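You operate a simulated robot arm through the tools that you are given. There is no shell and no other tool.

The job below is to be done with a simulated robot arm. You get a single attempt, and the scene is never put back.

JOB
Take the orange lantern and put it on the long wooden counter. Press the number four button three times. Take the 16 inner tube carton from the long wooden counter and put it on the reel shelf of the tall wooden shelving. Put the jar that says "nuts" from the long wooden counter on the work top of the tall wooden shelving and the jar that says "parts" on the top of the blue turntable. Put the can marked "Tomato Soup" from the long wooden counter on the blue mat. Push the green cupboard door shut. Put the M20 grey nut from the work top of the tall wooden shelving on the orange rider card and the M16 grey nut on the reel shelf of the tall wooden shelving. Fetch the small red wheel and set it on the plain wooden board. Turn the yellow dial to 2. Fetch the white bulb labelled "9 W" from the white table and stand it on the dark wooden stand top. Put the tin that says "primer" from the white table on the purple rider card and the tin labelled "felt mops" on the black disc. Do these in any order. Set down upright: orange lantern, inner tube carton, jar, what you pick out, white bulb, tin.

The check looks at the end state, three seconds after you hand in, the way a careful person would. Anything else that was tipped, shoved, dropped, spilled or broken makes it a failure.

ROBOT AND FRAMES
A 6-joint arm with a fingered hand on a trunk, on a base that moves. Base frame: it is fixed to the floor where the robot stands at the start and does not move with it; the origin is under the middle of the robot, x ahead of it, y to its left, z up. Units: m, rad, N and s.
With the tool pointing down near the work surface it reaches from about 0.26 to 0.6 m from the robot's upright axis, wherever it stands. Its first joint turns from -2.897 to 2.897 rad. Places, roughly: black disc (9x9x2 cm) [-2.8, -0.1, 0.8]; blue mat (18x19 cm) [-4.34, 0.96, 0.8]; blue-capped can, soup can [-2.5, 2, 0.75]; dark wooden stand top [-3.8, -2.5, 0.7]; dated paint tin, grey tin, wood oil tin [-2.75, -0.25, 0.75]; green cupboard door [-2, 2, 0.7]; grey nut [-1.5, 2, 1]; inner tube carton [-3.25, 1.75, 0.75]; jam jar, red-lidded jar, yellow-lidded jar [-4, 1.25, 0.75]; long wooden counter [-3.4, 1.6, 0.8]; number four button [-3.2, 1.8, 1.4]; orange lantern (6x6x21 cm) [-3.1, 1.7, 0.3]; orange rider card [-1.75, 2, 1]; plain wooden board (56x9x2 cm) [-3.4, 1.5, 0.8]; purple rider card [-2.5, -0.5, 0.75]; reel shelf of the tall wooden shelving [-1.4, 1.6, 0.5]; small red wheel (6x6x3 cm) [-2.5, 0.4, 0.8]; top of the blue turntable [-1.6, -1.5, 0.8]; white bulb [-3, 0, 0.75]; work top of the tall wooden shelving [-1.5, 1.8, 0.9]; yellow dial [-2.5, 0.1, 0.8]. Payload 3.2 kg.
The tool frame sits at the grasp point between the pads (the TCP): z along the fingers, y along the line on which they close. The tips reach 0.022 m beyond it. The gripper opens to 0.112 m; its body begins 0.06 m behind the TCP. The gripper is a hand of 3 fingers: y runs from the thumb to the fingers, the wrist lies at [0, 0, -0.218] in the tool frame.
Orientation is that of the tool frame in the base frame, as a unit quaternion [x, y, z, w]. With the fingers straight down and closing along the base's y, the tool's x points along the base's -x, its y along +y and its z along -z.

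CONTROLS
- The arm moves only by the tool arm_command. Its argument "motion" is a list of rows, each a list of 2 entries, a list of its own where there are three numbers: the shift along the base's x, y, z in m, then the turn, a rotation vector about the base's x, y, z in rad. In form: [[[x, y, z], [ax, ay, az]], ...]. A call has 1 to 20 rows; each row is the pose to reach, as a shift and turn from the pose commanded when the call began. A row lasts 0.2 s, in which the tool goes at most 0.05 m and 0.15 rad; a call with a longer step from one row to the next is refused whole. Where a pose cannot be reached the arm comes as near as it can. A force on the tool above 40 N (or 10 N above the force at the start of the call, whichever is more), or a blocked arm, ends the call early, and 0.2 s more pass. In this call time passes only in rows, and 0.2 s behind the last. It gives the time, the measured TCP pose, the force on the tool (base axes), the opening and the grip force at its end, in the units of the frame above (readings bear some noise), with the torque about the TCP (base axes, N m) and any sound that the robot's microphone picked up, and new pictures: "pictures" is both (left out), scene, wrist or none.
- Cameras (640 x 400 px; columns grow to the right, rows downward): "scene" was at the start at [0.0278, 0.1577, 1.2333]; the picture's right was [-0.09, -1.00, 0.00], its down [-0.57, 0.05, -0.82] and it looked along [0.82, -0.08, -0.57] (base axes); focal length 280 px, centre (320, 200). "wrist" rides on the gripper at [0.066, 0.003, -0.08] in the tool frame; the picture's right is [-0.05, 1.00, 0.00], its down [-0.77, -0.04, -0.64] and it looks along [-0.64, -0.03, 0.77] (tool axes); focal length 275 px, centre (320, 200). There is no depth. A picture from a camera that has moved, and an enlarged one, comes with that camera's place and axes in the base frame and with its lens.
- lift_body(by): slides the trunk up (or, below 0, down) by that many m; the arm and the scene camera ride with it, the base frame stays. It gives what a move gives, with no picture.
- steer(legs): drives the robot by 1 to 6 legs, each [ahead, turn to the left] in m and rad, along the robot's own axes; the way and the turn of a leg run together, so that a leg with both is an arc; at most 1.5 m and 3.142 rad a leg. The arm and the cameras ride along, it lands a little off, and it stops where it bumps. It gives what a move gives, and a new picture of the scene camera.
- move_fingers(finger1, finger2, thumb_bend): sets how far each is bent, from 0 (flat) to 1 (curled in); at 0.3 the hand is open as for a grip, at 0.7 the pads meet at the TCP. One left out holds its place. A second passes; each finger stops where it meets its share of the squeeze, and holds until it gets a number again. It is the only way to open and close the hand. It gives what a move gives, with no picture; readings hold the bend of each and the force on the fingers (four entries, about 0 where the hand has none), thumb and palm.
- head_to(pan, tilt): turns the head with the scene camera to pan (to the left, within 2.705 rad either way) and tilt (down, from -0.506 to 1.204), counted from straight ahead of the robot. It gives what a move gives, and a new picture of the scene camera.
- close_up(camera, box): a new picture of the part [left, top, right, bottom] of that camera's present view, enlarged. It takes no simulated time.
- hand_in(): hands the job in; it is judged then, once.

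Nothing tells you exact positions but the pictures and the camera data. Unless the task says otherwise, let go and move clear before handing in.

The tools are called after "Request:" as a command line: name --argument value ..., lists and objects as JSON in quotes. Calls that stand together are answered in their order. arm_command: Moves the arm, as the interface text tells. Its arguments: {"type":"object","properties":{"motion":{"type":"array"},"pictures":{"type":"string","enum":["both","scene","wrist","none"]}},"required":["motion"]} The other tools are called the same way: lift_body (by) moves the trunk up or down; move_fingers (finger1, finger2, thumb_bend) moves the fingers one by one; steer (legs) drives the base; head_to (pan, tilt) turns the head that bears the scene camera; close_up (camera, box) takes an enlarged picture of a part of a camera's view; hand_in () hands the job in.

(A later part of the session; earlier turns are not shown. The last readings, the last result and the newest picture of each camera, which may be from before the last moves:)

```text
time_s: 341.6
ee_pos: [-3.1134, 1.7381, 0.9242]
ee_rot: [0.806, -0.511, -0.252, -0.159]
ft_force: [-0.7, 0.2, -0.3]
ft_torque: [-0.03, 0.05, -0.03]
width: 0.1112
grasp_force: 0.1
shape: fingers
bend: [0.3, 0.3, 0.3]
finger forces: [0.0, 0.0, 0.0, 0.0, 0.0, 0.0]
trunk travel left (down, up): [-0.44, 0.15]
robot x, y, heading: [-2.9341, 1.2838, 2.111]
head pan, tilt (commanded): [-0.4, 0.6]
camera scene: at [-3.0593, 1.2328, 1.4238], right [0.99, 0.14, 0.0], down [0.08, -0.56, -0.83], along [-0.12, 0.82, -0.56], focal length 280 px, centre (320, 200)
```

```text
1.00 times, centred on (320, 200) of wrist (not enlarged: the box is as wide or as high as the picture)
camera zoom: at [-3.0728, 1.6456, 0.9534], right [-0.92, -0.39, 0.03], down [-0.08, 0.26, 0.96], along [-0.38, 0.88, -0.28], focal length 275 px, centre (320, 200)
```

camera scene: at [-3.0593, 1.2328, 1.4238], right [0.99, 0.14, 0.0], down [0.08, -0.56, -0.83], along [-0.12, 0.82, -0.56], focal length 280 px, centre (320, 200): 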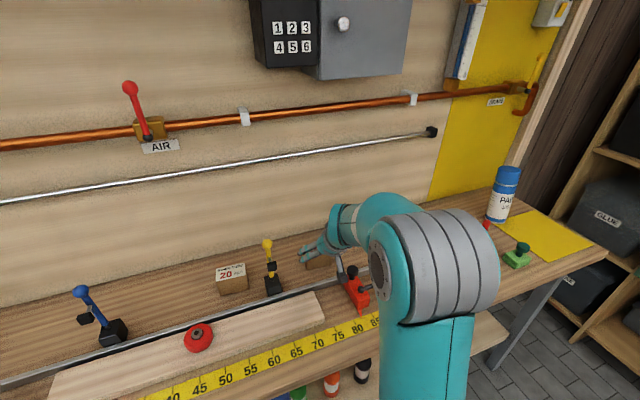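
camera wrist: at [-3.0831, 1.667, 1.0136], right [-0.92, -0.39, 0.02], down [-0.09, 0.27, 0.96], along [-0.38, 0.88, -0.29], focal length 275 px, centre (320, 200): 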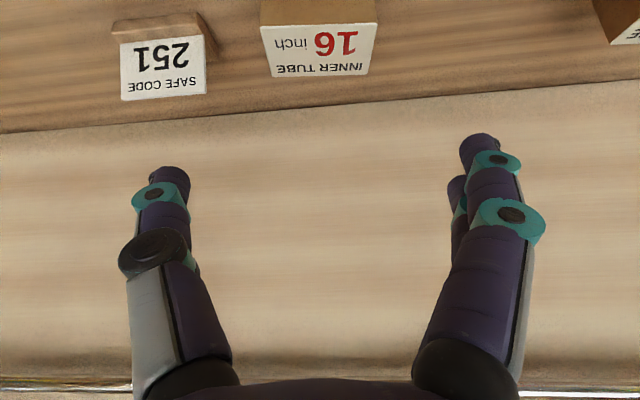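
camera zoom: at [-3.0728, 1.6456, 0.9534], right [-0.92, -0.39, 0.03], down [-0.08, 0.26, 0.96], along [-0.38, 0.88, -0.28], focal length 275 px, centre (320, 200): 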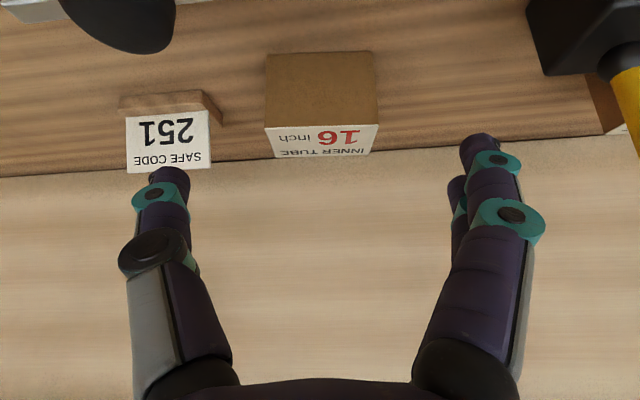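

The carton is centred between thumb and fingers. Sliding in along the tilted axis.

Request:
arm_command --motion '[[[-0.007, 0.015, -0.005], [0, 0, 0]], [[-0.0155, 0.0333, -0.03], [0, 0, 0]], [[-0.024, 0.0515, -0.058], [0, 0, 0]], [[-0.0325, 0.068, -0.084], [0, 0, 0]]]' --pictures "both"

```text
time_s: 342.6
ee_pos: [-3.1472, 1.806, 0.8401]
ee_rot: [0.807, -0.51, -0.252, -0.159]
ft_force: [0.3, -0.2, 0.0]
ft_torque: [0.01, -0.02, -0.02]
width: 0.1113
grasp_force: 0.0
shape: fingers
bend: [0.3, 0.3, 0.3]
finger forces: [0.1, 0.1, 0.0, 0.0, 0.1, 0.1]
trunk travel left (down, up): [-0.44, 0.15]
robot x, y, heading: [-2.9351, 1.2801, 2.114]
head pan, tilt (commanded): [-0.4, 0.6]
camera scene: at [-3.0594, 1.2329, 1.4238], right [0.99, 0.14, 0.0], down [0.08, -0.56, -0.83], along [-0.12, 0.82, -0.56], focal length 280 px, centre (320, 200)
camera wrist: at [-3.105, 1.7141, 0.8698], right [-0.92, -0.39, 0.03], down [-0.09, 0.26, 0.96], along [-0.38, 0.88, -0.28], focal length 275 px, centre (320, 200)
```

scene: 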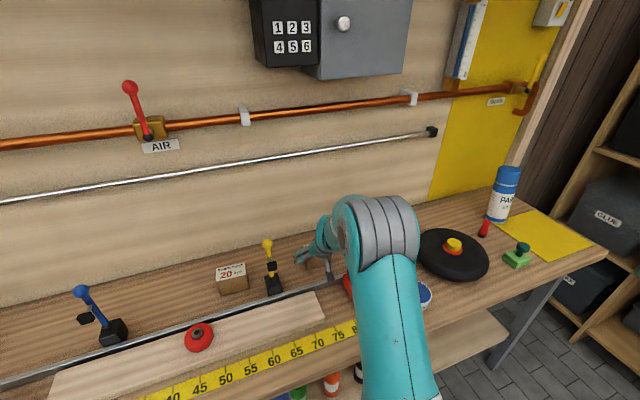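
wrist: 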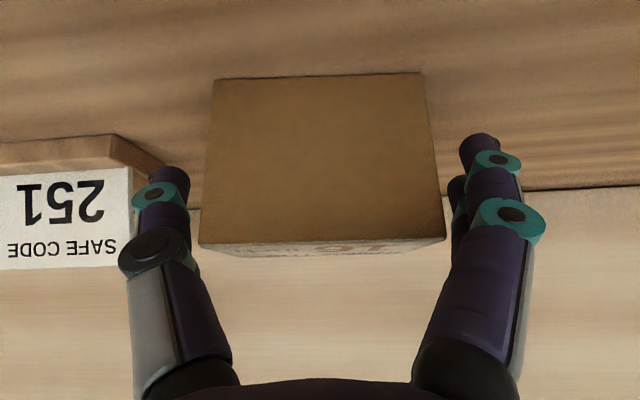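

Request:
move_fingers --finger1 0.56 --finger2 0.56 --thumb_bend 0.56

Request:
arm_command --motion '[[[0, 0, 0.02], [0, 0, 0]], [[0, 0, 0.05], [0, 0, 0]]]' --pictures "both"

```text
time_s: 343.6
ee_pos: [-3.1468, 1.8058, 0.8407]
ee_rot: [0.807, -0.511, -0.251, -0.159]
ft_force: [-1.5, 1.4, 0.7]
ft_torque: [-0.01, 0.05, -0.01]
width: 0.0708
grasp_force: 15.3
shape: fingers
bend: [0.46, 0.46, 0.5]
finger forces: [8.0, 7.3, 0.0, 0.1, 15.4, 0.0]
trunk travel left (down, up): [-0.44, 0.15]
robot x, y, heading: [-2.9361, 1.2826, 2.114]
head pan, tilt (commanded): [-0.4, 0.6]
```

```text
time_s: 344.1
ee_pos: [-3.1481, 1.8063, 0.8909]
ee_rot: [0.806, -0.511, -0.251, -0.159]
ft_force: [0.3, 0.1, -1.7]
ft_torque: [-0.01, 0.0, -0.01]
width: 0.0708
grasp_force: 15.0
shape: fingers
bend: [0.46, 0.46, 0.5]
finger forces: [7.9, 7.2, 0.0, 0.0, 15.3, 0.1]
trunk travel left (down, up): [-0.44, 0.15]
robot x, y, heading: [-2.9336, 1.2826, 2.112]
head pan, tilt (commanded): [-0.4, 0.6]
camera scene: at [-3.0593, 1.2328, 1.4237], right [0.99, 0.14, 0.0], down [0.08, -0.56, -0.83], along [-0.12, 0.82, -0.56], focal length 280 px, centre (320, 200)
camera wrist: at [-3.1058, 1.7145, 0.9199], right [-0.92, -0.39, 0.03], down [-0.08, 0.26, 0.96], along [-0.38, 0.88, -0.28], focal length 275 px, centre (320, 200)
```

scene: 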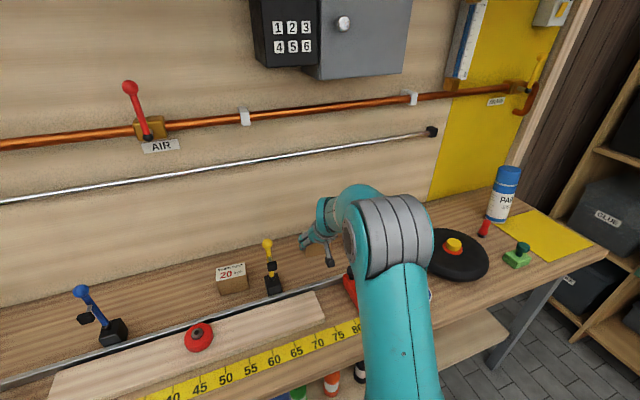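
wrist: 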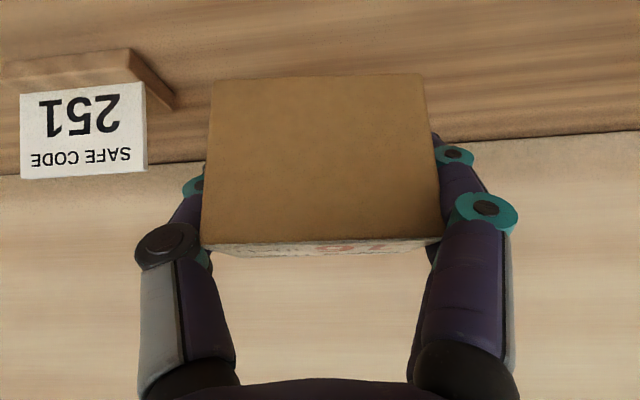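

The carton is lifted level. I'll raise it, back away, retract the arm a bit, and drive to the shelving.

Request:
arm_command --motion '[[[0, 0, 0.04], [0, 0, 0]], [[0, 0, 0.08], [0, 0, 0]], [[0, 0, 0.12], [0, 0, 0]]]' --pictures "none"

Request:
steer --legs '[[-0.38, 0]]'

Request:
arm_command --motion '[[[0.019, -0.041, 0], [0, 0, 0]], [[0.038, -0.082, 0], [0, 0, 0]], [[0.055, -0.118, 0], [0, 0, 0]]]' --pictures "wrist"

```text
time_s: 344.9
ee_pos: [-3.148, 1.804, 1.0127]
ee_rot: [0.807, -0.511, -0.25, -0.158]
ft_force: [-0.2, -0.4, -2.0]
ft_torque: [0.01, -0.01, 0.01]
width: 0.0706
grasp_force: 15.1
shape: fingers
bend: [0.46, 0.46, 0.5]
finger forces: [7.9, 7.1, 0.0, 0.1, 15.2, 0.0]
trunk travel left (down, up): [-0.44, 0.15]
robot x, y, heading: [-2.9313, 1.2823, 2.113]
head pan, tilt (commanded): [-0.4, 0.6]
```

```text
time_s: 347.4
ee_pos: [-2.9509, 1.4806, 1.0122]
ee_rot: [0.805, -0.514, -0.25, -0.16]
ft_force: [-0.6, -0.1, -1.4]
ft_torque: [0.01, -0.01, 0.0]
width: 0.0705
grasp_force: 15.2
shape: fingers
bend: [0.46, 0.46, 0.5]
finger forces: [8.0, 7.2, 0.0, 0.0, 15.3, 0.1]
trunk travel left (down, up): [-0.44, 0.15]
robot x, y, heading: [-2.7392, 0.9579, 2.102]
head pan, tilt (commanded): [-0.4, 0.6]
camera scene: at [-2.8663, 0.9087, 1.4237], right [0.99, 0.13, 0.0], down [0.07, -0.56, -0.83], along [-0.11, 0.82, -0.56], focal length 280 px, centre (320, 200)
```

scene: 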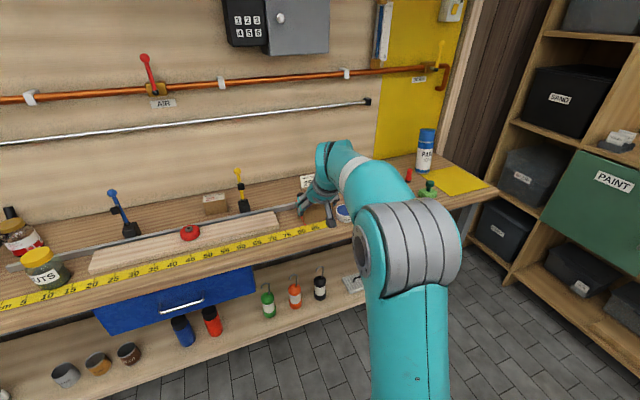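

```text
time_s: 348.1
ee_pos: [-2.8971, 1.3624, 1.0121]
ee_rot: [0.805, -0.514, -0.25, -0.159]
ft_force: [1.1, -0.2, -1.3]
ft_torque: [-0.05, 0.03, 0.02]
width: 0.0707
grasp_force: 15.3
shape: fingers
bend: [0.46, 0.46, 0.5]
finger forces: [7.9, 7.1, 0.0, 0.1, 15.2, 0.1]
trunk travel left (down, up): [-0.44, 0.15]
robot x, y, heading: [-2.7413, 0.9511, 2.099]
head pan, tilt (commanded): [-0.4, 0.6]
camera wrist: at [-2.8559, 1.2706, 1.041], right [-0.92, -0.39, 0.03], down [-0.08, 0.26, 0.96], along [-0.38, 0.88, -0.28], focal length 275 px, centre (320, 200)
```

wrist: 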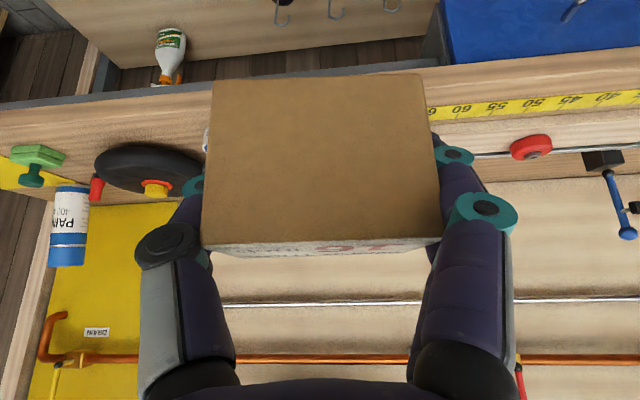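

Request:
steer --legs '[[0, -1.52], [0.795, 0], [0, 0.037]]'

Request:
head_to --pan 0.0 --tilt 0.6

```text
time_s: 356.6
ee_pos: [-1.6775, 1.5675, 1.0126]
ee_rot: [-0.24, 0.924, 0.075, 0.288]
ft_force: [0.0, -0.2, -1.8]
ft_torque: [-0.04, 0.01, 0.0]
width: 0.0707
grasp_force: 15.1
shape: fingers
bend: [0.46, 0.46, 0.5]
finger forces: [7.8, 7.1, 0.1, 0.0, 15.1, 0.0]
trunk travel left (down, up): [-0.44, 0.15]
robot x, y, heading: [-2.0697, 1.3883, 0.602]
head pan, tilt (commanded): [-0.4, 0.6]
camera scene: at [-2.128, 1.5048, 1.4237], right [0.2, -0.98, 0.0], down [-0.55, -0.12, -0.83], along [0.81, 0.17, -0.56], focal length 280 px, centre (320, 200)
```

scene: 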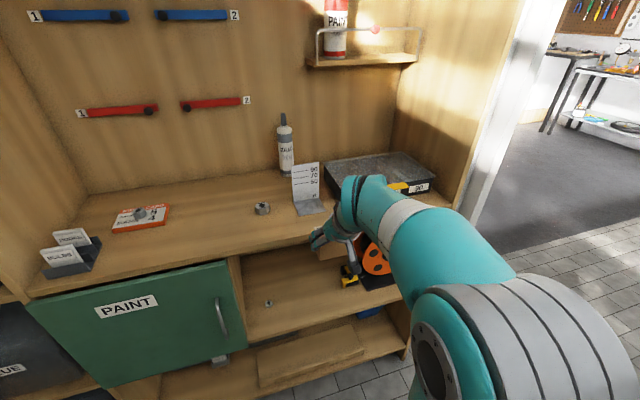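

```text
time_s: 357.4
ee_pos: [-1.6769, 1.5675, 1.0115]
ee_rot: [-0.24, 0.924, 0.075, 0.288]
ft_force: [0.1, 0.5, -2.4]
ft_torque: [-0.01, 0.0, 0.0]
width: 0.0708
grasp_force: 15.3
shape: fingers
bend: [0.46, 0.46, 0.5]
finger forces: [7.7, 7.1, 0.0, 0.1, 15.1, 0.1]
trunk travel left (down, up): [-0.44, 0.15]
robot x, y, heading: [-2.0729, 1.3838, 0.605]
head pan, tilt (commanded): [0.0, 0.6]
camera scene: at [-2.1417, 1.5369, 1.4237], right [0.57, -0.82, 0.0], down [-0.47, -0.32, -0.83], along [0.68, 0.47, -0.56], focal length 280 px, centre (320, 200)
```

scene: 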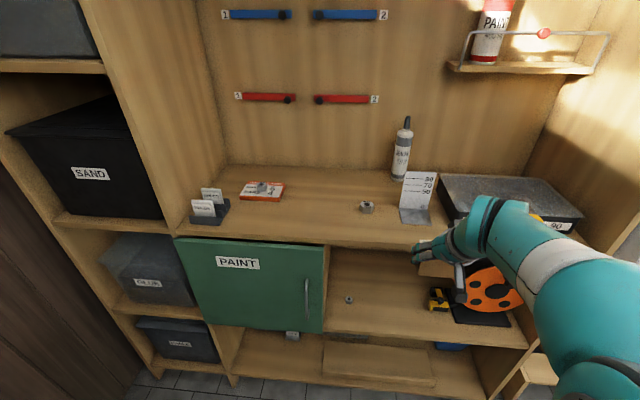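

The slot between the nut and the yellow tool (B≈2.07–2.33) is free, and the hand is lined up at B≈2.20. Lowering the trunk, then sliding the carton in.

Request:
lift_body --by -0.38

Request:
arm_command --motion '[[[0.03, 0.0173, 0], [0, 0, 0]], [[0.06, 0.0346, 0], [0, 0, 0]]]' --pictures "both"

```text
time_s: 361.1
ee_pos: [-1.677, 1.5677, 0.6333]
ee_rot: [-0.239, 0.925, 0.073, 0.288]
ft_force: [-0.7, 0.1, -1.3]
ft_torque: [0.01, -0.03, -0.01]
width: 0.0707
grasp_force: 15.0
shape: fingers
bend: [0.46, 0.46, 0.5]
finger forces: [7.7, 7.3, 0.0, 0.1, 15.1, 0.1]
trunk travel left (down, up): [-0.06, 0.53]
robot x, y, heading: [-2.0695, 1.3856, 0.604]
head pan, tilt (commanded): [0.0, 0.6]
```

```text
time_s: 361.7
ee_pos: [-1.6161, 1.6054, 0.6331]
ee_rot: [-0.24, 0.924, 0.074, 0.287]
ft_force: [-0.1, -0.5, -1.3]
ft_torque: [0.02, 0.01, 0.03]
width: 0.0708
grasp_force: 15.5
shape: fingers
bend: [0.46, 0.46, 0.5]
finger forces: [7.8, 7.2, 0.1, 0.0, 15.3, 0.0]
trunk travel left (down, up): [-0.06, 0.53]
robot x, y, heading: [-2.0726, 1.3874, 0.602]
head pan, tilt (commanded): [0.0, 0.6]
camera scene: at [-2.1419, 1.5369, 1.0437], right [0.57, -0.82, 0.0], down [-0.46, -0.32, -0.83], along [0.68, 0.47, -0.56], focal length 280 px, centre (320, 200)
camera wrist: at [-1.7037, 1.5584, 0.6623], right [-0.45, 0.89, 0.03], down [0.26, 0.1, 0.96], along [0.85, 0.44, -0.27], focal length 275 px, centre (320, 200)
```

scene: 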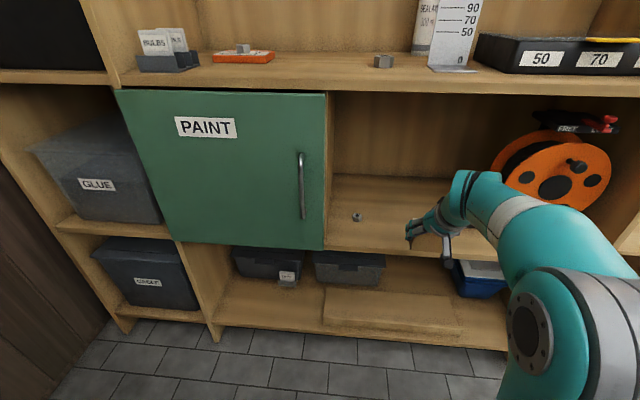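
wrist: 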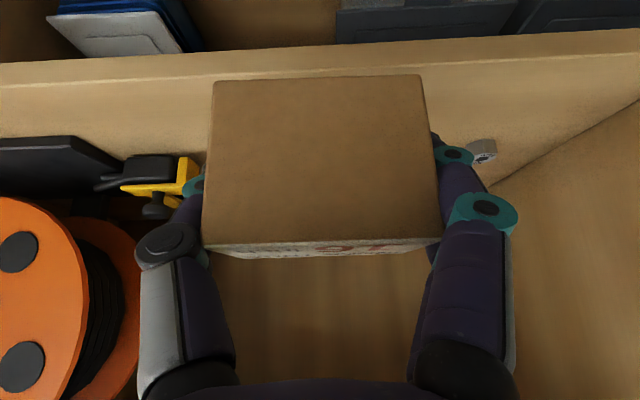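

Request:
arm_command --motion '[[[0.038, 0.026, 0], [0, 0, 0]], [[0.075, 0.052, 0], [0, 0, 0]], [[0.1126, 0.079, 0], [0, 0, 0]], [[0.1126, 0.079, -0.025], [0, 0, 0]], [[0.1126, 0.079, -0.04], [0, 0, 0]]]' --pictures "both"

```text
time_s: 362.9
ee_pos: [-1.5039, 1.6824, 0.5925]
ee_rot: [-0.239, 0.925, 0.074, 0.287]
ft_force: [-0.9, 0.1, -2.3]
ft_torque: [0.02, 0.0, -0.01]
width: 0.0709
grasp_force: 15.6
shape: fingers
bend: [0.46, 0.46, 0.5]
finger forces: [7.6, 7.2, 0.0, 0.1, 15.2, 0.0]
trunk travel left (down, up): [-0.06, 0.53]
robot x, y, heading: [-2.0722, 1.3825, 0.605]
head pan, tilt (commanded): [0.0, 0.6]
camera scene: at [-2.1417, 1.537, 1.0437], right [0.57, -0.82, 0.0], down [-0.46, -0.32, -0.83], along [0.68, 0.47, -0.56], focal length 280 px, centre (320, 200)
camera wrist: at [-1.5909, 1.6369, 0.6208], right [-0.45, 0.89, 0.03], down [0.26, 0.1, 0.96], along [0.85, 0.44, -0.28], focal length 275 px, centre (320, 200)
```

scene: 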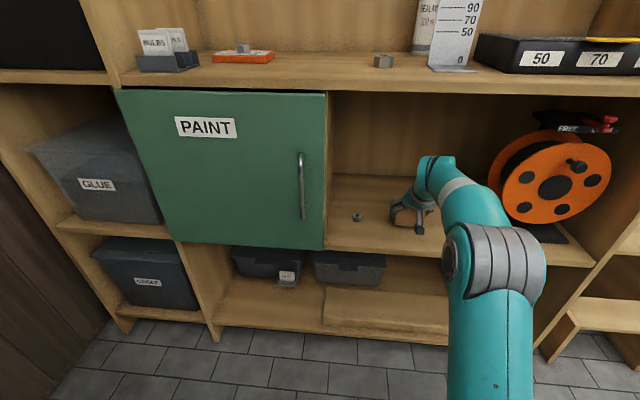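
wrist: 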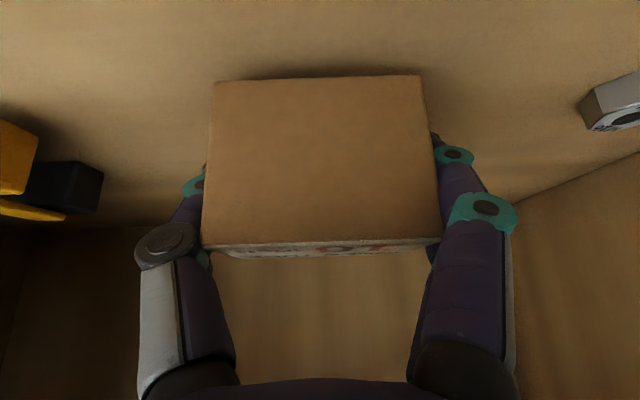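

Request:
arm_command --motion '[[[0, 0, -0.004], [0, 0, 0]], [[0, 0, -0.008], [0, 0, 0]], [[0, 0, -0.011], [0, 0, 0]]]' --pictures "none"

```text
time_s: 363.7
ee_pos: [-1.5036, 1.6828, 0.5819]
ee_rot: [-0.239, 0.925, 0.074, 0.287]
ft_force: [0.4, -0.5, -1.6]
ft_torque: [0.02, 0.02, 0.03]
width: 0.0708
grasp_force: 15.4
shape: fingers
bend: [0.46, 0.46, 0.5]
finger forces: [7.7, 7.2, 0.0, 0.1, 15.1, 0.1]
trunk travel left (down, up): [-0.06, 0.53]
robot x, y, heading: [-2.0734, 1.3829, 0.603]
head pan, tilt (commanded): [0.0, 0.6]
```

Request:
arm_command --motion '[[[0, 0, -0.003], [0, 0, 0]], [[0, 0, -0.006], [0, 0, 0]], [[0, 0, -0.008], [0, 0, 0]]]' --pictures "none"

```text
time_s: 364.5
ee_pos: [-1.504, 1.6821, 0.5779]
ee_rot: [-0.24, 0.923, 0.075, 0.291]
ft_force: [5.1, 4.7, 29.9]
ft_torque: [0.04, 0.02, 0.08]
width: 0.0706
grasp_force: 17.6
shape: fingers
bend: [0.46, 0.47, 0.51]
finger forces: [8.3, 8.6, 0.1, 0.0, 18.5, 0.1]
trunk travel left (down, up): [-0.06, 0.53]
robot x, y, heading: [-2.0715, 1.3807, 0.604]
head pan, tilt (commanded): [0.0, 0.6]
```

Contact with the shelf. Easing up, releasing, and withdrawing along the hand's axis.

Request:
arm_command --motion '[[[0, 0, 0.003], [0, 0, 0]]]' --pictures "none"

Request:
move_fingers --finger1 0.3 --finger2 0.3 --thumb_bend 0.3

Request:
arm_command --motion '[[[-0.015, -0.0085, 0.025], [0, 0, 0]], [[-0.03, -0.017, 0.05], [0, 0, 0]], [[-0.06, -0.034, 0.07], [0, 0, 0]], [[-0.1, -0.057, 0.08], [0, 0, 0]], [[-0.14, -0.08, 0.08], [0, 0, 0]]]' --pictures "both"

```text
time_s: 364.9
ee_pos: [-1.5049, 1.6823, 0.5787]
ee_rot: [-0.24, 0.924, 0.075, 0.29]
ft_force: [8.0, 6.2, 24.4]
ft_torque: [0.11, 0.0, 0.08]
width: 0.0705
grasp_force: 17.9
shape: fingers
bend: [0.46, 0.47, 0.51]
finger forces: [8.5, 8.8, 0.0, 0.1, 17.9, 0.0]
trunk travel left (down, up): [-0.06, 0.53]
robot x, y, heading: [-2.0728, 1.3865, 0.604]
head pan, tilt (commanded): [0.0, 0.6]
```

```text
time_s: 365.9
ee_pos: [-1.5039, 1.6816, 0.5768]
ee_rot: [-0.239, 0.925, 0.074, 0.287]
ft_force: [0.1, 0.0, 0.3]
ft_torque: [0.02, -0.02, -0.01]
width: 0.1116
grasp_force: 0.0
shape: fingers
bend: [0.3, 0.3, 0.3]
finger forces: [0.1, 0.1, 0.1, 0.0, 0.0, 0.1]
trunk travel left (down, up): [-0.06, 0.53]
robot x, y, heading: [-2.068, 1.3872, 0.605]
head pan, tilt (commanded): [0.0, 0.6]
```

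```text
time_s: 367.1
ee_pos: [-1.6444, 1.6005, 0.6565]
ee_rot: [-0.239, 0.924, 0.074, 0.287]
ft_force: [0.4, 0.4, 0.5]
ft_torque: [0.03, -0.02, 0.01]
width: 0.1108
grasp_force: 0.0
shape: fingers
bend: [0.3, 0.3, 0.3]
finger forces: [0.0, 0.0, 0.1, 0.0, 0.1, 0.1]
trunk travel left (down, up): [-0.06, 0.53]
robot x, y, heading: [-2.0717, 1.3833, 0.605]
head pan, tilt (commanded): [0.0, 0.6]
camera scene: at [-2.1415, 1.5371, 1.0437], right [0.57, -0.82, 0.0], down [-0.47, -0.32, -0.82], along [0.68, 0.47, -0.57], focal length 280 px, centre (320, 200)
camera wrist: at [-1.7321, 1.5561, 0.6851], right [-0.45, 0.89, 0.03], down [0.26, 0.1, 0.96], along [0.85, 0.44, -0.28], focal length 275 px, centre (320, 200)
```

scene: 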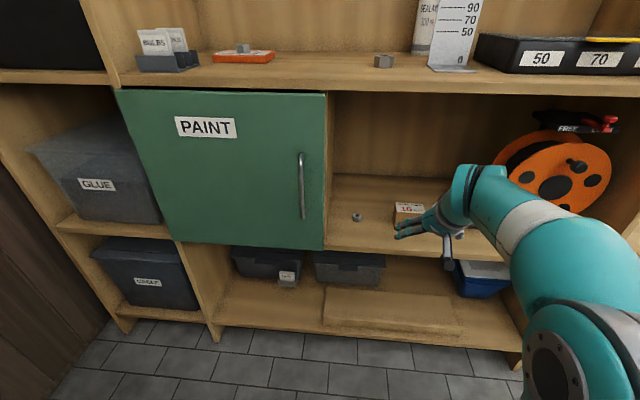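
wrist: 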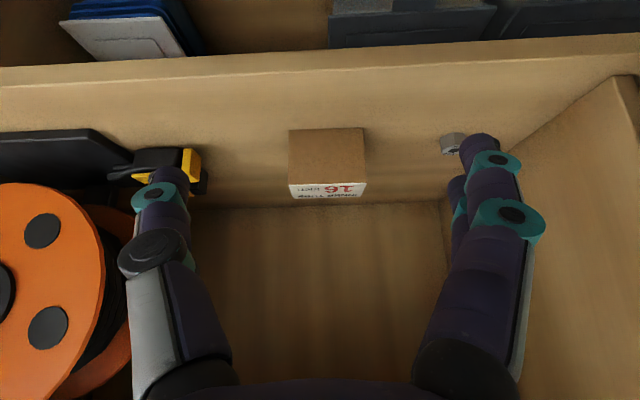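

The carton stands upright on the reel shelf. Next is the yellow-lidded NUTS jar; I'll back off, raise the trunk, straighten the hand and drive along the counter to it.

Request:
steer --legs '[[-0.2, 0]]'

Request:
lift_body --by 0.48

Request:
arm_command --motion '[[[0.02, 0.012, -0.02], [-0.06, 0.104, 0]], [[0.04, 0.023, -0.04], [-0.12, 0.208, 0]], [[0.05, 0.03, -0.05], [-0.18, 0.312, 0]], [[0.05, 0.03, -0.06], [-0.24, 0.416, 0]], [[0.05, 0.03, -0.06], [-0.3, 0.52, 0]]]' --pictures "none"

```text
time_s: 368.7
ee_pos: [-1.8123, 1.4877, 0.6571]
ee_rot: [-0.241, 0.924, 0.075, 0.288]
ft_force: [-0.5, -0.5, -0.2]
ft_torque: [-0.03, 0.01, 0.02]
width: 0.1114
grasp_force: 0.1
shape: fingers
bend: [0.3, 0.3, 0.3]
finger forces: [0.0, 0.0, 0.0, 0.1, 0.0, 0.0]
trunk travel left (down, up): [-0.06, 0.53]
robot x, y, heading: [-2.2355, 1.2675, 0.614]
head pan, tilt (commanded): [0.0, 0.6]
camera scene: at [-2.3099, 1.4205, 1.0437], right [0.57, -0.82, 0.0], down [-0.46, -0.32, -0.83], along [0.68, 0.47, -0.56], focal length 280 px, centre (320, 200)
```

scene: 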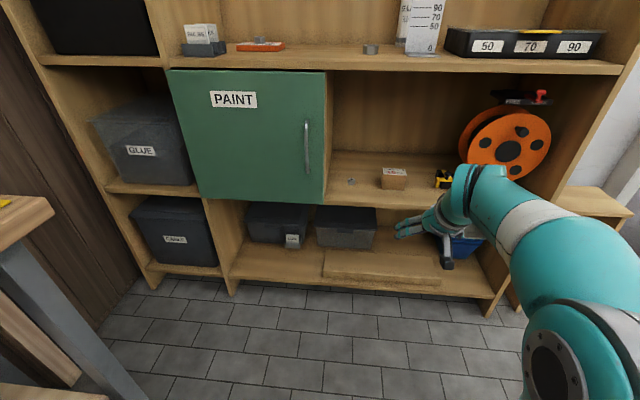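

```text
refused: 0.48 is not a number from -0.4 to 0.4
```

```text
time_s: 369.9
ee_pos: [-1.7624, 1.518, 0.5968]
ee_rot: [-0.253, 0.967, -0.004, 0.001]
ft_force: [-0.4, 0.2, -0.3]
ft_torque: [0.01, 0.01, -0.01]
width: 0.1117
grasp_force: 0.0
shape: fingers
bend: [0.3, 0.3, 0.3]
finger forces: [0.0, 0.0, 0.1, 0.0, 0.0, 0.0]
trunk travel left (down, up): [-0.06, 0.53]
robot x, y, heading: [-2.2393, 1.2698, 0.604]
head pan, tilt (commanded): [0.0, 0.6]
```

Request:
lift_body --by 0.4

Request:
lift_body --by 0.08

Request:
arm_command --motion '[[[-0.035, -0.02, 0.01], [0, 0, 0]], [[-0.07, -0.04, 0.02], [0, 0, 0]]]' --pictures "none"

Request:
steer --legs '[[0, -1.6], [0, -1.62], [1.2, 0], [0, -1.571]]'

```text
time_s: 373.7
ee_pos: [-1.7629, 1.5172, 0.9953]
ee_rot: [-0.254, 0.967, -0.003, 0.003]
ft_force: [0.3, 0.1, 0.8]
ft_torque: [0.0, -0.03, -0.01]
width: 0.1114
grasp_force: 0.1
shape: fingers
bend: [0.3, 0.3, 0.3]
finger forces: [0.0, 0.0, 0.1, 0.0, 0.0, 0.0]
trunk travel left (down, up): [-0.46, 0.13]
robot x, y, heading: [-2.2398, 1.266, 0.608]
head pan, tilt (commanded): [0.0, 0.6]
```

```text
time_s: 374.9
ee_pos: [-1.7634, 1.5174, 1.0765]
ee_rot: [-0.254, 0.967, -0.003, 0.002]
ft_force: [0.0, 0.8, 0.7]
ft_torque: [0.0, 0.03, 0.0]
width: 0.1114
grasp_force: 0.0
shape: fingers
bend: [0.3, 0.3, 0.3]
finger forces: [0.0, 0.0, 0.0, 0.0, 0.0, 0.1]
trunk travel left (down, up): [-0.54, 0.05]
robot x, y, heading: [-2.2385, 1.2676, 0.602]
head pan, tilt (commanded): [0.0, 0.6]
```

```text
time_s: 375.5
ee_pos: [-1.8344, 1.478, 1.0957]
ee_rot: [-0.253, 0.967, -0.003, 0.002]
ft_force: [-0.1, 0.6, 1.1]
ft_torque: [0.01, -0.03, 0.02]
width: 0.1115
grasp_force: 0.1
shape: fingers
bend: [0.3, 0.3, 0.3]
finger forces: [0.0, 0.0, 0.0, 0.1, 0.0, 0.0]
trunk travel left (down, up): [-0.54, 0.05]
robot x, y, heading: [-2.2418, 1.2686, 0.608]
head pan, tilt (commanded): [0.0, 0.6]
```

```text
time_s: 393.1
ee_pos: [-3.4558, 1.0369, 1.0952]
ee_rot: [0.857, -0.515, 0.0, -0.005]
ft_force: [0.6, 0.9, 0.0]
ft_torque: [-0.03, -0.03, -0.01]
width: 0.1114
grasp_force: 0.0
shape: fingers
bend: [0.3, 0.3, 0.3]
finger forces: [0.1, 0.0, 0.0, 0.0, 0.1, 0.1]
trunk travel left (down, up): [-0.54, 0.05]
robot x, y, heading: [-3.2562, 0.6259, 2.154]
head pan, tilt (commanded): [0.0, 0.6]
camera scene: at [-3.4087, 0.5602, 1.5238], right [0.83, 0.55, 0.0], down [0.31, -0.47, -0.83], along [-0.46, 0.69, -0.56], focal length 280 px, centre (320, 200)
```

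scene: 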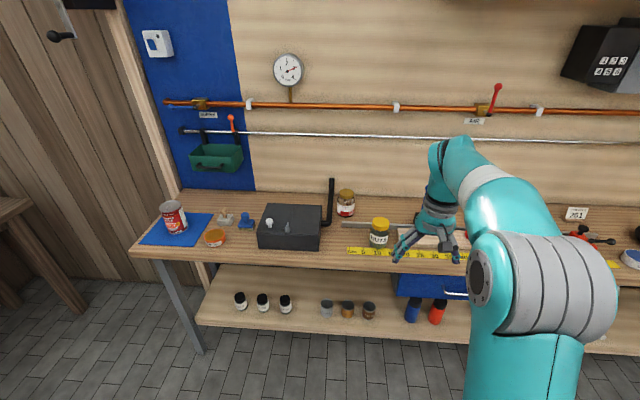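

The NUTS jar is at about (-3.657,1.313). I'll drive forward and look with the wrist camera.

Request:
steer --legs '[[0.29, 0]]'

Request:
arm_command --motion '[[[0, -0.03, 0], [0, 0, 0]]]' --pictures "wrist"

```text
time_s: 395.1
ee_pos: [-3.6193, 1.2811, 1.0945]
ee_rot: [0.858, -0.513, 0.0, -0.004]
ft_force: [0.1, 0.8, 0.5]
ft_torque: [0.0, 0.01, 0.0]
width: 0.1114
grasp_force: 0.1
shape: fingers
bend: [0.3, 0.3, 0.3]
finger forces: [0.0, 0.1, 0.0, 0.0, 0.0, 0.0]
trunk travel left (down, up): [-0.54, 0.05]
robot x, y, heading: [-3.4173, 0.8757, 2.162]
head pan, tilt (commanded): [0.0, 0.6]
camera scene: at [-3.5707, 0.8035, 1.5237], right [0.83, 0.56, 0.0], down [0.31, -0.47, -0.82], along [-0.46, 0.69, -0.57], focal length 280 px, centre (320, 200)
```

scene: 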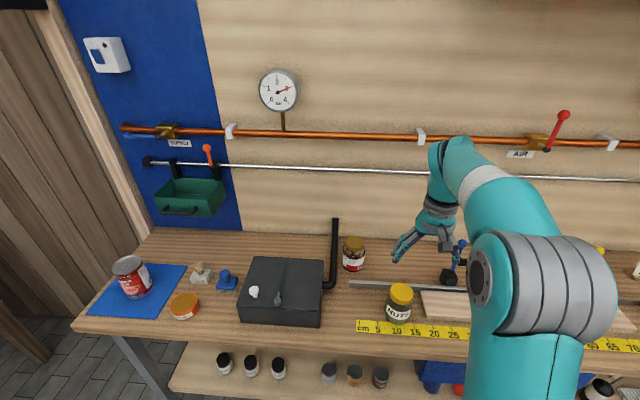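

```text
time_s: 395.5
ee_pos: [-3.6184, 1.2493, 1.0969]
ee_rot: [0.858, -0.513, 0.001, -0.004]
ft_force: [0.6, -0.3, -0.1]
ft_torque: [0.02, -0.02, 0.02]
width: 0.1114
grasp_force: 0.1
shape: fingers
bend: [0.3, 0.3, 0.3]
finger forces: [0.0, 0.0, 0.0, 0.0, 0.1, 0.1]
trunk travel left (down, up): [-0.54, 0.05]
robot x, y, heading: [-3.4165, 0.8743, 2.161]
head pan, tilt (commanded): [0.0, 0.6]
camera wrist: at [-3.5886, 1.189, 1.1765], right [-0.9, -0.43, -0.01], down [-0.34, 0.69, 0.64], along [-0.27, 0.58, -0.77], focal length 275 px, centre (320, 200)
```

wrist: 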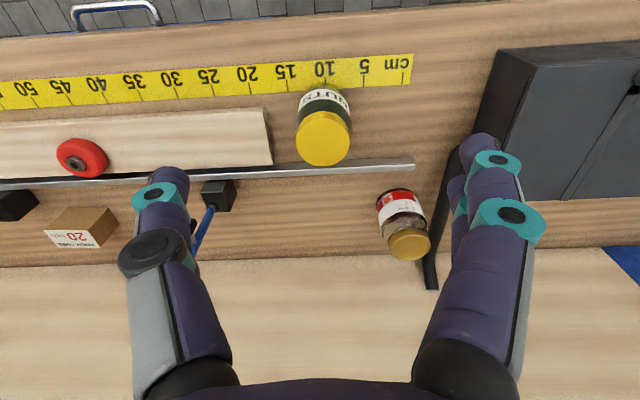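

Request:
arm_command --motion '[[[-0.012, 0.023, -0.02], [0, 0, 0]], [[-0.024, 0.046, -0.05], [0, 0, 0]], [[-0.035, 0.068, -0.08], [0, 0, 0]]]' --pictures "wrist"

```text
time_s: 396.3
ee_pos: [-3.6535, 1.3174, 1.0166]
ee_rot: [0.859, -0.513, 0.001, -0.003]
ft_force: [-0.1, 0.0, -0.1]
ft_torque: [0.01, 0.0, 0.01]
width: 0.1115
grasp_force: 0.2
shape: fingers
bend: [0.3, 0.3, 0.3]
finger forces: [0.0, 0.1, 0.0, 0.0, 0.0, 0.0]
trunk travel left (down, up): [-0.54, 0.05]
robot x, y, heading: [-3.4168, 0.8738, 2.159]
head pan, tilt (commanded): [0.0, 0.6]
camera wrist: at [-3.625, 1.2577, 1.0959], right [-0.9, -0.43, -0.01], down [-0.34, 0.69, 0.64], along [-0.27, 0.58, -0.77], focal length 275 px, centre (320, 200)
```

wrist: 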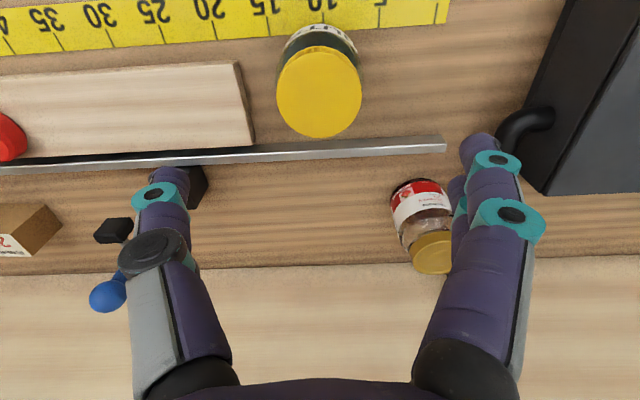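

The jar is centred (lid top ≈0.90). Descending around it.

Request:
arm_command --motion '[[[0.001, 0.001, -0.045], [0, 0, 0]], [[0.001, 0.001, -0.09], [0, 0, 0]], [[0.001, 0.001, -0.125], [0, 0, 0]], [[0.001, 0.001, -0.142], [0, 0, 0]]]' --pictures "wrist"

```text
time_s: 397.3
ee_pos: [-3.655, 1.3179, 0.872]
ee_rot: [0.858, -0.514, 0.0, -0.004]
ft_force: [0.8, 1.7, 2.4]
ft_torque: [0.01, -0.05, 0.0]
width: 0.112
grasp_force: 1.5
shape: fingers
bend: [0.3, 0.3, 0.3]
finger forces: [0.1, 0.1, 0.0, 0.0, 1.7, 0.0]
trunk travel left (down, up): [-0.54, 0.05]
robot x, y, heading: [-3.4204, 0.8735, 2.157]
head pan, tilt (commanded): [0.0, 0.6]
camera wrist: at [-3.6246, 1.2571, 0.9524], right [-0.9, -0.43, -0.01], down [-0.34, 0.69, 0.64], along [-0.27, 0.58, -0.77], focal length 275 px, centre (320, 200)
```

wrist: 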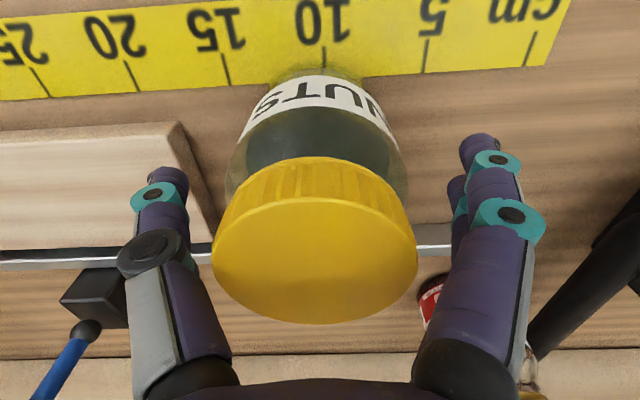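

Request:
arm_command --motion '[[[0.0, 0.0, 0.003], [0, 0, 0]]]' --pictures "none"

Request:
move_fingers --finger1 0.58 --finger2 0.58 --thumb_bend 0.58

Request:
arm_command --motion '[[[0, 0, 0.03], [0, 0, 0]], [[0, 0, 0.07], [0, 0, 0]], [[0, 0, 0.12], [0, 0, 0]], [[0, 0, 0.17], [0, 0, 0]]]' --pictures "wrist"

```text
time_s: 397.7
ee_pos: [-3.6536, 1.3173, 0.8741]
ee_rot: [0.858, -0.513, 0.0, -0.005]
ft_force: [-0.1, 0.0, 1.1]
ft_torque: [-0.01, -0.01, -0.01]
width: 0.1118
grasp_force: 0.1
shape: fingers
bend: [0.3, 0.3, 0.3]
finger forces: [0.0, 0.1, 0.0, 0.0, 0.1, 0.0]
trunk travel left (down, up): [-0.54, 0.05]
robot x, y, heading: [-3.4216, 0.8724, 2.157]
head pan, tilt (commanded): [0.0, 0.6]
```

```text
time_s: 398.7
ee_pos: [-3.6534, 1.3168, 0.8758]
ee_rot: [0.858, -0.513, 0.001, -0.004]
ft_force: [1.6, 0.8, 2.2]
ft_torque: [-0.06, 0.15, 0.0]
width: 0.0631
grasp_force: 15.5
shape: fingers
bend: [0.49, 0.49, 0.52]
finger forces: [7.0, 7.7, 0.1, 0.0, 16.3, 0.0]
trunk travel left (down, up): [-0.54, 0.05]
robot x, y, heading: [-3.4164, 0.867, 2.155]
head pan, tilt (commanded): [0.0, 0.6]
```

```text
time_s: 399.7
ee_pos: [-3.6551, 1.3173, 1.044]
ee_rot: [0.859, -0.512, 0.001, -0.003]
ft_force: [0.2, -0.8, -4.4]
ft_torque: [0.02, -0.01, 0.0]
width: 0.0631
grasp_force: 14.3
shape: fingers
bend: [0.49, 0.49, 0.52]
finger forces: [6.8, 7.4, 0.0, 0.0, 14.5, 0.0]
trunk travel left (down, up): [-0.54, 0.05]
robot x, y, heading: [-3.4147, 0.8702, 2.158]
head pan, tilt (commanded): [0.0, 0.6]
camera wrist: at [-3.6247, 1.2582, 1.1253], right [-0.9, -0.43, -0.01], down [-0.34, 0.69, 0.64], along [-0.27, 0.58, -0.77], focal length 275 px, centre (320, 200)
```

wrist: 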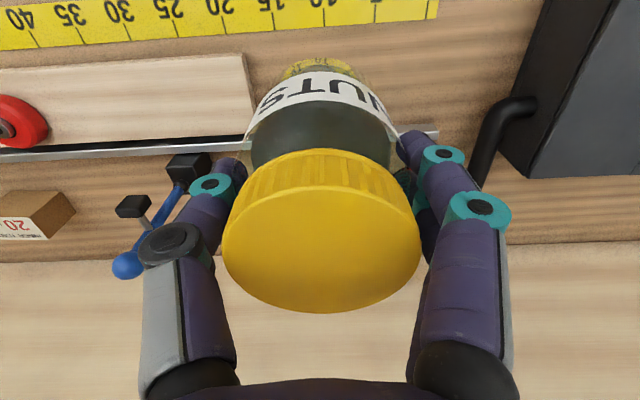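

The jar is in hand. I'll raise it, back off and drive along the aisle to a staging point in front of the shelving.

Request:
arm_command --motion '[[[0, 0, 0.04], [0, 0, 0]], [[0, 0, 0.075], [0, 0, 0]]]' --pictures "none"

Request:
steer --legs '[[-0.17, 0], [0, -1.634], [1.24, 0]]'

```text
time_s: 400.3
ee_pos: [-3.6541, 1.3172, 1.1206]
ee_rot: [0.858, -0.514, 0.001, -0.003]
ft_force: [0.2, -0.4, -3.7]
ft_torque: [0.0, 0.0, 0.02]
width: 0.0633
grasp_force: 14.3
shape: fingers
bend: [0.49, 0.49, 0.52]
finger forces: [6.7, 7.3, 0.1, 0.0, 14.5, 0.1]
trunk travel left (down, up): [-0.54, 0.05]
robot x, y, heading: [-3.4182, 0.8695, 2.155]
head pan, tilt (commanded): [0.0, 0.6]
```

```text
time_s: 411.6
ee_pos: [-1.802, 1.6076, 1.1196]
ee_rot: [-0.227, 0.974, -0.003, 0.002]
ft_force: [0.0, 0.3, -4.4]
ft_torque: [0.0, 0.01, 0.01]
width: 0.0633
grasp_force: 14.9
shape: fingers
bend: [0.49, 0.49, 0.52]
finger forces: [6.6, 7.3, 0.0, 0.0, 14.2, 0.1]
trunk travel left (down, up): [-0.54, 0.05]
robot x, y, heading: [-2.2557, 1.3853, 0.554]
head pan, tilt (commanded): [0.0, 0.6]
camera scene: at [-2.3191, 1.5418, 1.5237], right [0.53, -0.85, 0.0], down [-0.48, -0.3, -0.82], along [0.7, 0.43, -0.57], focal length 280 px, centre (320, 200)
```

scene: 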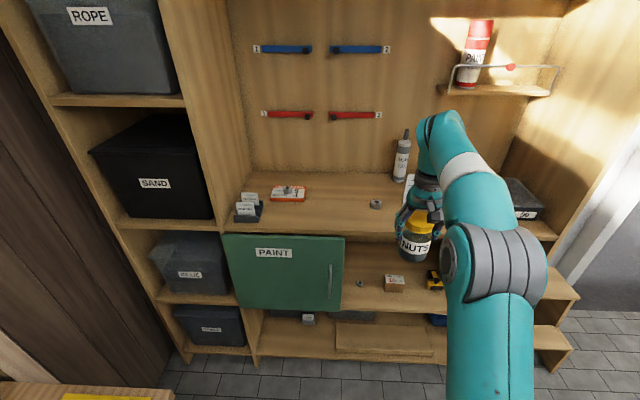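

Request:
arm_command --motion '[[[-0.02, 0.034, 0], [0, 0, 0]], [[-0.04, 0.069, 0], [0, 0, 0]], [[-0.058, 0.1, 0], [0, 0, 0]], [[-0.076, 0.1316, 0], [0, 0, 0]]]' --pictures "none"

Request:
steer --legs '[[0.33, 0]]'

Request:
close_up --camera "wrist" --box '[0, 0, 640, 400]'

```text
time_s: 412.6
ee_pos: [-1.8786, 1.7399, 1.1209]
ee_rot: [-0.228, 0.974, -0.004, 0.002]
ft_force: [0.7, -0.6, -5.0]
ft_torque: [0.03, 0.01, -0.03]
width: 0.063
grasp_force: 14.2
shape: fingers
bend: [0.49, 0.49, 0.52]
finger forces: [6.7, 7.6, 0.1, 0.0, 14.1, 0.1]
trunk travel left (down, up): [-0.54, 0.05]
robot x, y, heading: [-2.2555, 1.3861, 0.555]
head pan, tilt (commanded): [0.0, 0.6]
```

```text
time_s: 414.8
ee_pos: [-1.5901, 1.9125, 1.1191]
ee_rot: [-0.225, 0.974, -0.003, 0.002]
ft_force: [0.3, 0.8, -4.9]
ft_torque: [0.03, 0.03, -0.05]
width: 0.063
grasp_force: 14.1
shape: fingers
bend: [0.49, 0.49, 0.52]
finger forces: [6.7, 7.5, 0.0, 0.1, 14.2, 0.0]
trunk travel left (down, up): [-0.54, 0.05]
robot x, y, heading: [-1.9745, 1.5574, 0.549]
head pan, tilt (commanded): [0.0, 0.6]
camera scene: at [-2.0332, 1.7179, 1.5237], right [0.52, -0.85, 0.0], down [-0.48, -0.3, -0.82], along [0.7, 0.43, -0.57], focal length 280 px, centre (320, 200)
```

scene: 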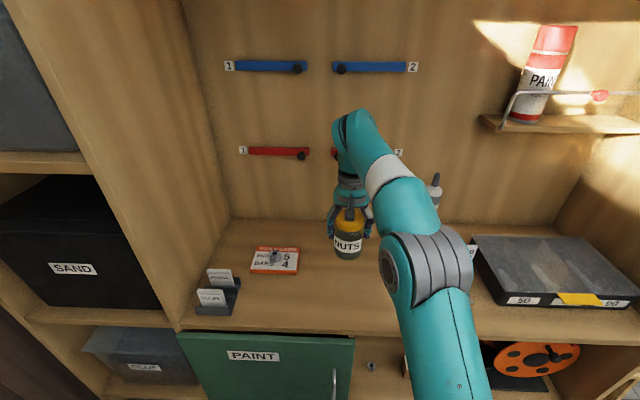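

```text
1.00 times, centred on (320, 200) of wrist (not enlarged: the box is as wide or as high as the picture)
camera zoom: at [-1.6493, 1.8872, 1.2003], right [-0.4, 0.92, -0.01], down [0.71, 0.31, 0.64], along [0.59, 0.25, -0.77], focal length 275 px, centre (320, 200)
```

zoom: 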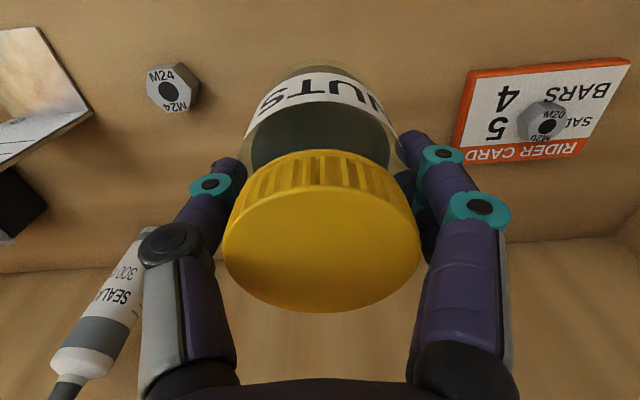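

Request:
arm_command --motion '[[[0, 0, -0.045], [0, 0, 0]], [[0, 0, -0.08], [0, 0, 0]], [[0, 0, -0.092], [0, 0, 0]], [[0, 0, -0.098], [0, 0, 0]]]' --pictures "wrist"

```text
time_s: 415.8
ee_pos: [-1.5899, 1.912, 1.0215]
ee_rot: [-0.225, 0.974, -0.003, 0.002]
ft_force: [-0.1, 0.0, -5.0]
ft_torque: [0.01, 0.01, 0.0]
width: 0.0632
grasp_force: 13.7
shape: fingers
bend: [0.49, 0.49, 0.52]
finger forces: [6.6, 7.6, 0.1, 0.1, 14.2, 0.0]
trunk travel left (down, up): [-0.54, 0.05]
robot x, y, heading: [-1.9661, 1.5618, 0.548]
head pan, tilt (commanded): [0.0, 0.6]
camera wrist: at [-1.6494, 1.8871, 1.1019], right [-0.4, 0.92, -0.01], down [0.71, 0.31, 0.64], along [0.59, 0.25, -0.77], focal length 275 px, centre (320, 200)
```

wrist: 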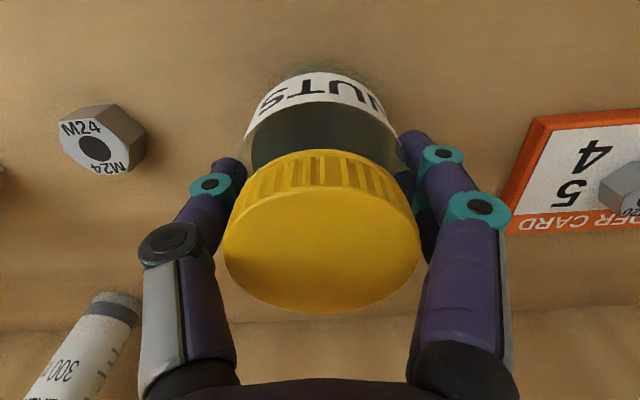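

Request:
arm_command --motion '[[[0, 0, -0.003], [0, 0, 0]], [[0, 0, -0.006], [0, 0, 0]]]' --pictures "none"

```text
time_s: 416.4
ee_pos: [-1.5889, 1.9117, 1.0161]
ee_rot: [-0.225, 0.974, -0.003, 0.003]
ft_force: [0.9, -1.1, -0.9]
ft_torque: [0.07, 0.04, -0.02]
width: 0.0629
grasp_force: 14.6
shape: fingers
bend: [0.49, 0.49, 0.52]
finger forces: [6.6, 7.8, 0.0, 0.0, 15.1, 0.0]
trunk travel left (down, up): [-0.54, 0.05]
robot x, y, heading: [-1.9725, 1.5609, 0.55]
head pan, tilt (commanded): [0.0, 0.6]
```

Request:
arm_command --motion '[[[0, 0, -0.002], [0, 0, 0]]]' --pictures "none"

Request:
move_fingers --finger1 0.3 --finger2 0.3 --thumb_bend 0.3

Request:
arm_command --motion '[[[0, 0, 0.03], [0, 0, 0]], [[0, 0, 0.07], [0, 0, 0]], [[0, 0, 0.11], [0, 0, 0]], [[-0.02, -0.01, 0.12], [0, 0, 0]]]' --pictures "both"

```text
time_s: 416.8
ee_pos: [-1.5908, 1.9125, 1.0138]
ee_rot: [-0.225, 0.974, -0.004, 0.004]
ft_force: [0.6, 0.0, 9.7]
ft_torque: [0.27, 0.16, -0.02]
width: 0.0632
grasp_force: 16.2
shape: fingers
bend: [0.49, 0.49, 0.52]
finger forces: [7.5, 9.0, 0.1, 0.0, 15.9, 0.0]
trunk travel left (down, up): [-0.54, 0.05]
robot x, y, heading: [-1.9682, 1.5595, 0.551]
head pan, tilt (commanded): [0.0, 0.6]
```

```text
time_s: 417.8
ee_pos: [-1.5907, 1.9128, 1.0147]
ee_rot: [-0.225, 0.974, -0.003, 0.003]
ft_force: [-0.4, -0.4, -0.1]
ft_torque: [-0.01, -0.03, 0.0]
width: 0.111
grasp_force: 0.1
shape: fingers
bend: [0.3, 0.3, 0.3]
finger forces: [0.0, 0.0, 0.1, 0.1, 0.0, 0.0]
trunk travel left (down, up): [-0.54, 0.05]
robot x, y, heading: [-1.9737, 1.561, 0.551]
head pan, tilt (commanded): [0.0, 0.6]
```

```text
time_s: 418.8
ee_pos: [-1.6122, 1.9009, 1.1355]
ee_rot: [-0.225, 0.974, -0.003, 0.001]
ft_force: [1.7, 0.0, -0.5]
ft_torque: [0.02, -0.01, -0.01]
width: 0.1112
grasp_force: 0.1
shape: fingers
bend: [0.3, 0.3, 0.3]
finger forces: [0.0, 0.0, 0.0, 0.1, 0.1, 0.0]
trunk travel left (down, up): [-0.54, 0.05]
robot x, y, heading: [-1.9719, 1.5631, 0.546]
head pan, tilt (commanded): [0.0, 0.6]
camera scene: at [-2.0348, 1.7167, 1.5237], right [0.52, -0.85, 0.0], down [-0.48, -0.29, -0.83], along [0.7, 0.43, -0.56], focal length 280 px, centre (320, 200)
camera wrist: at [-1.6713, 1.8756, 1.2153], right [-0.4, 0.92, -0.01], down [0.7, 0.31, 0.64], along [0.59, 0.25, -0.77], focal length 275 px, centre (320, 200)
```

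scene: 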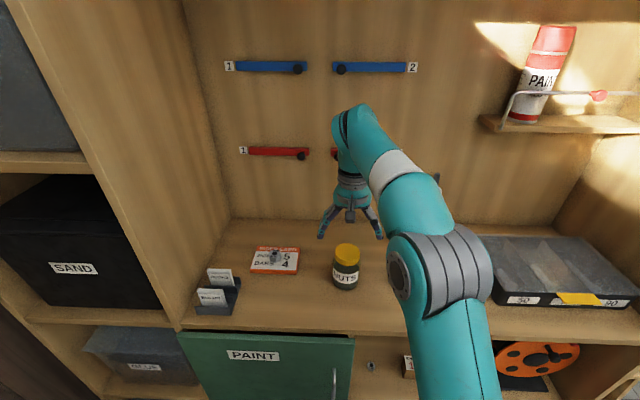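
wrist: 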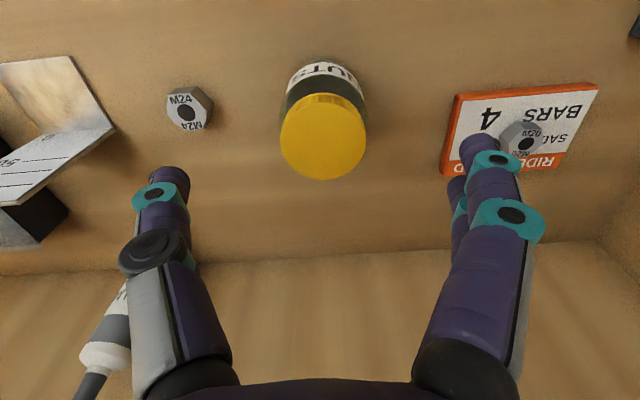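

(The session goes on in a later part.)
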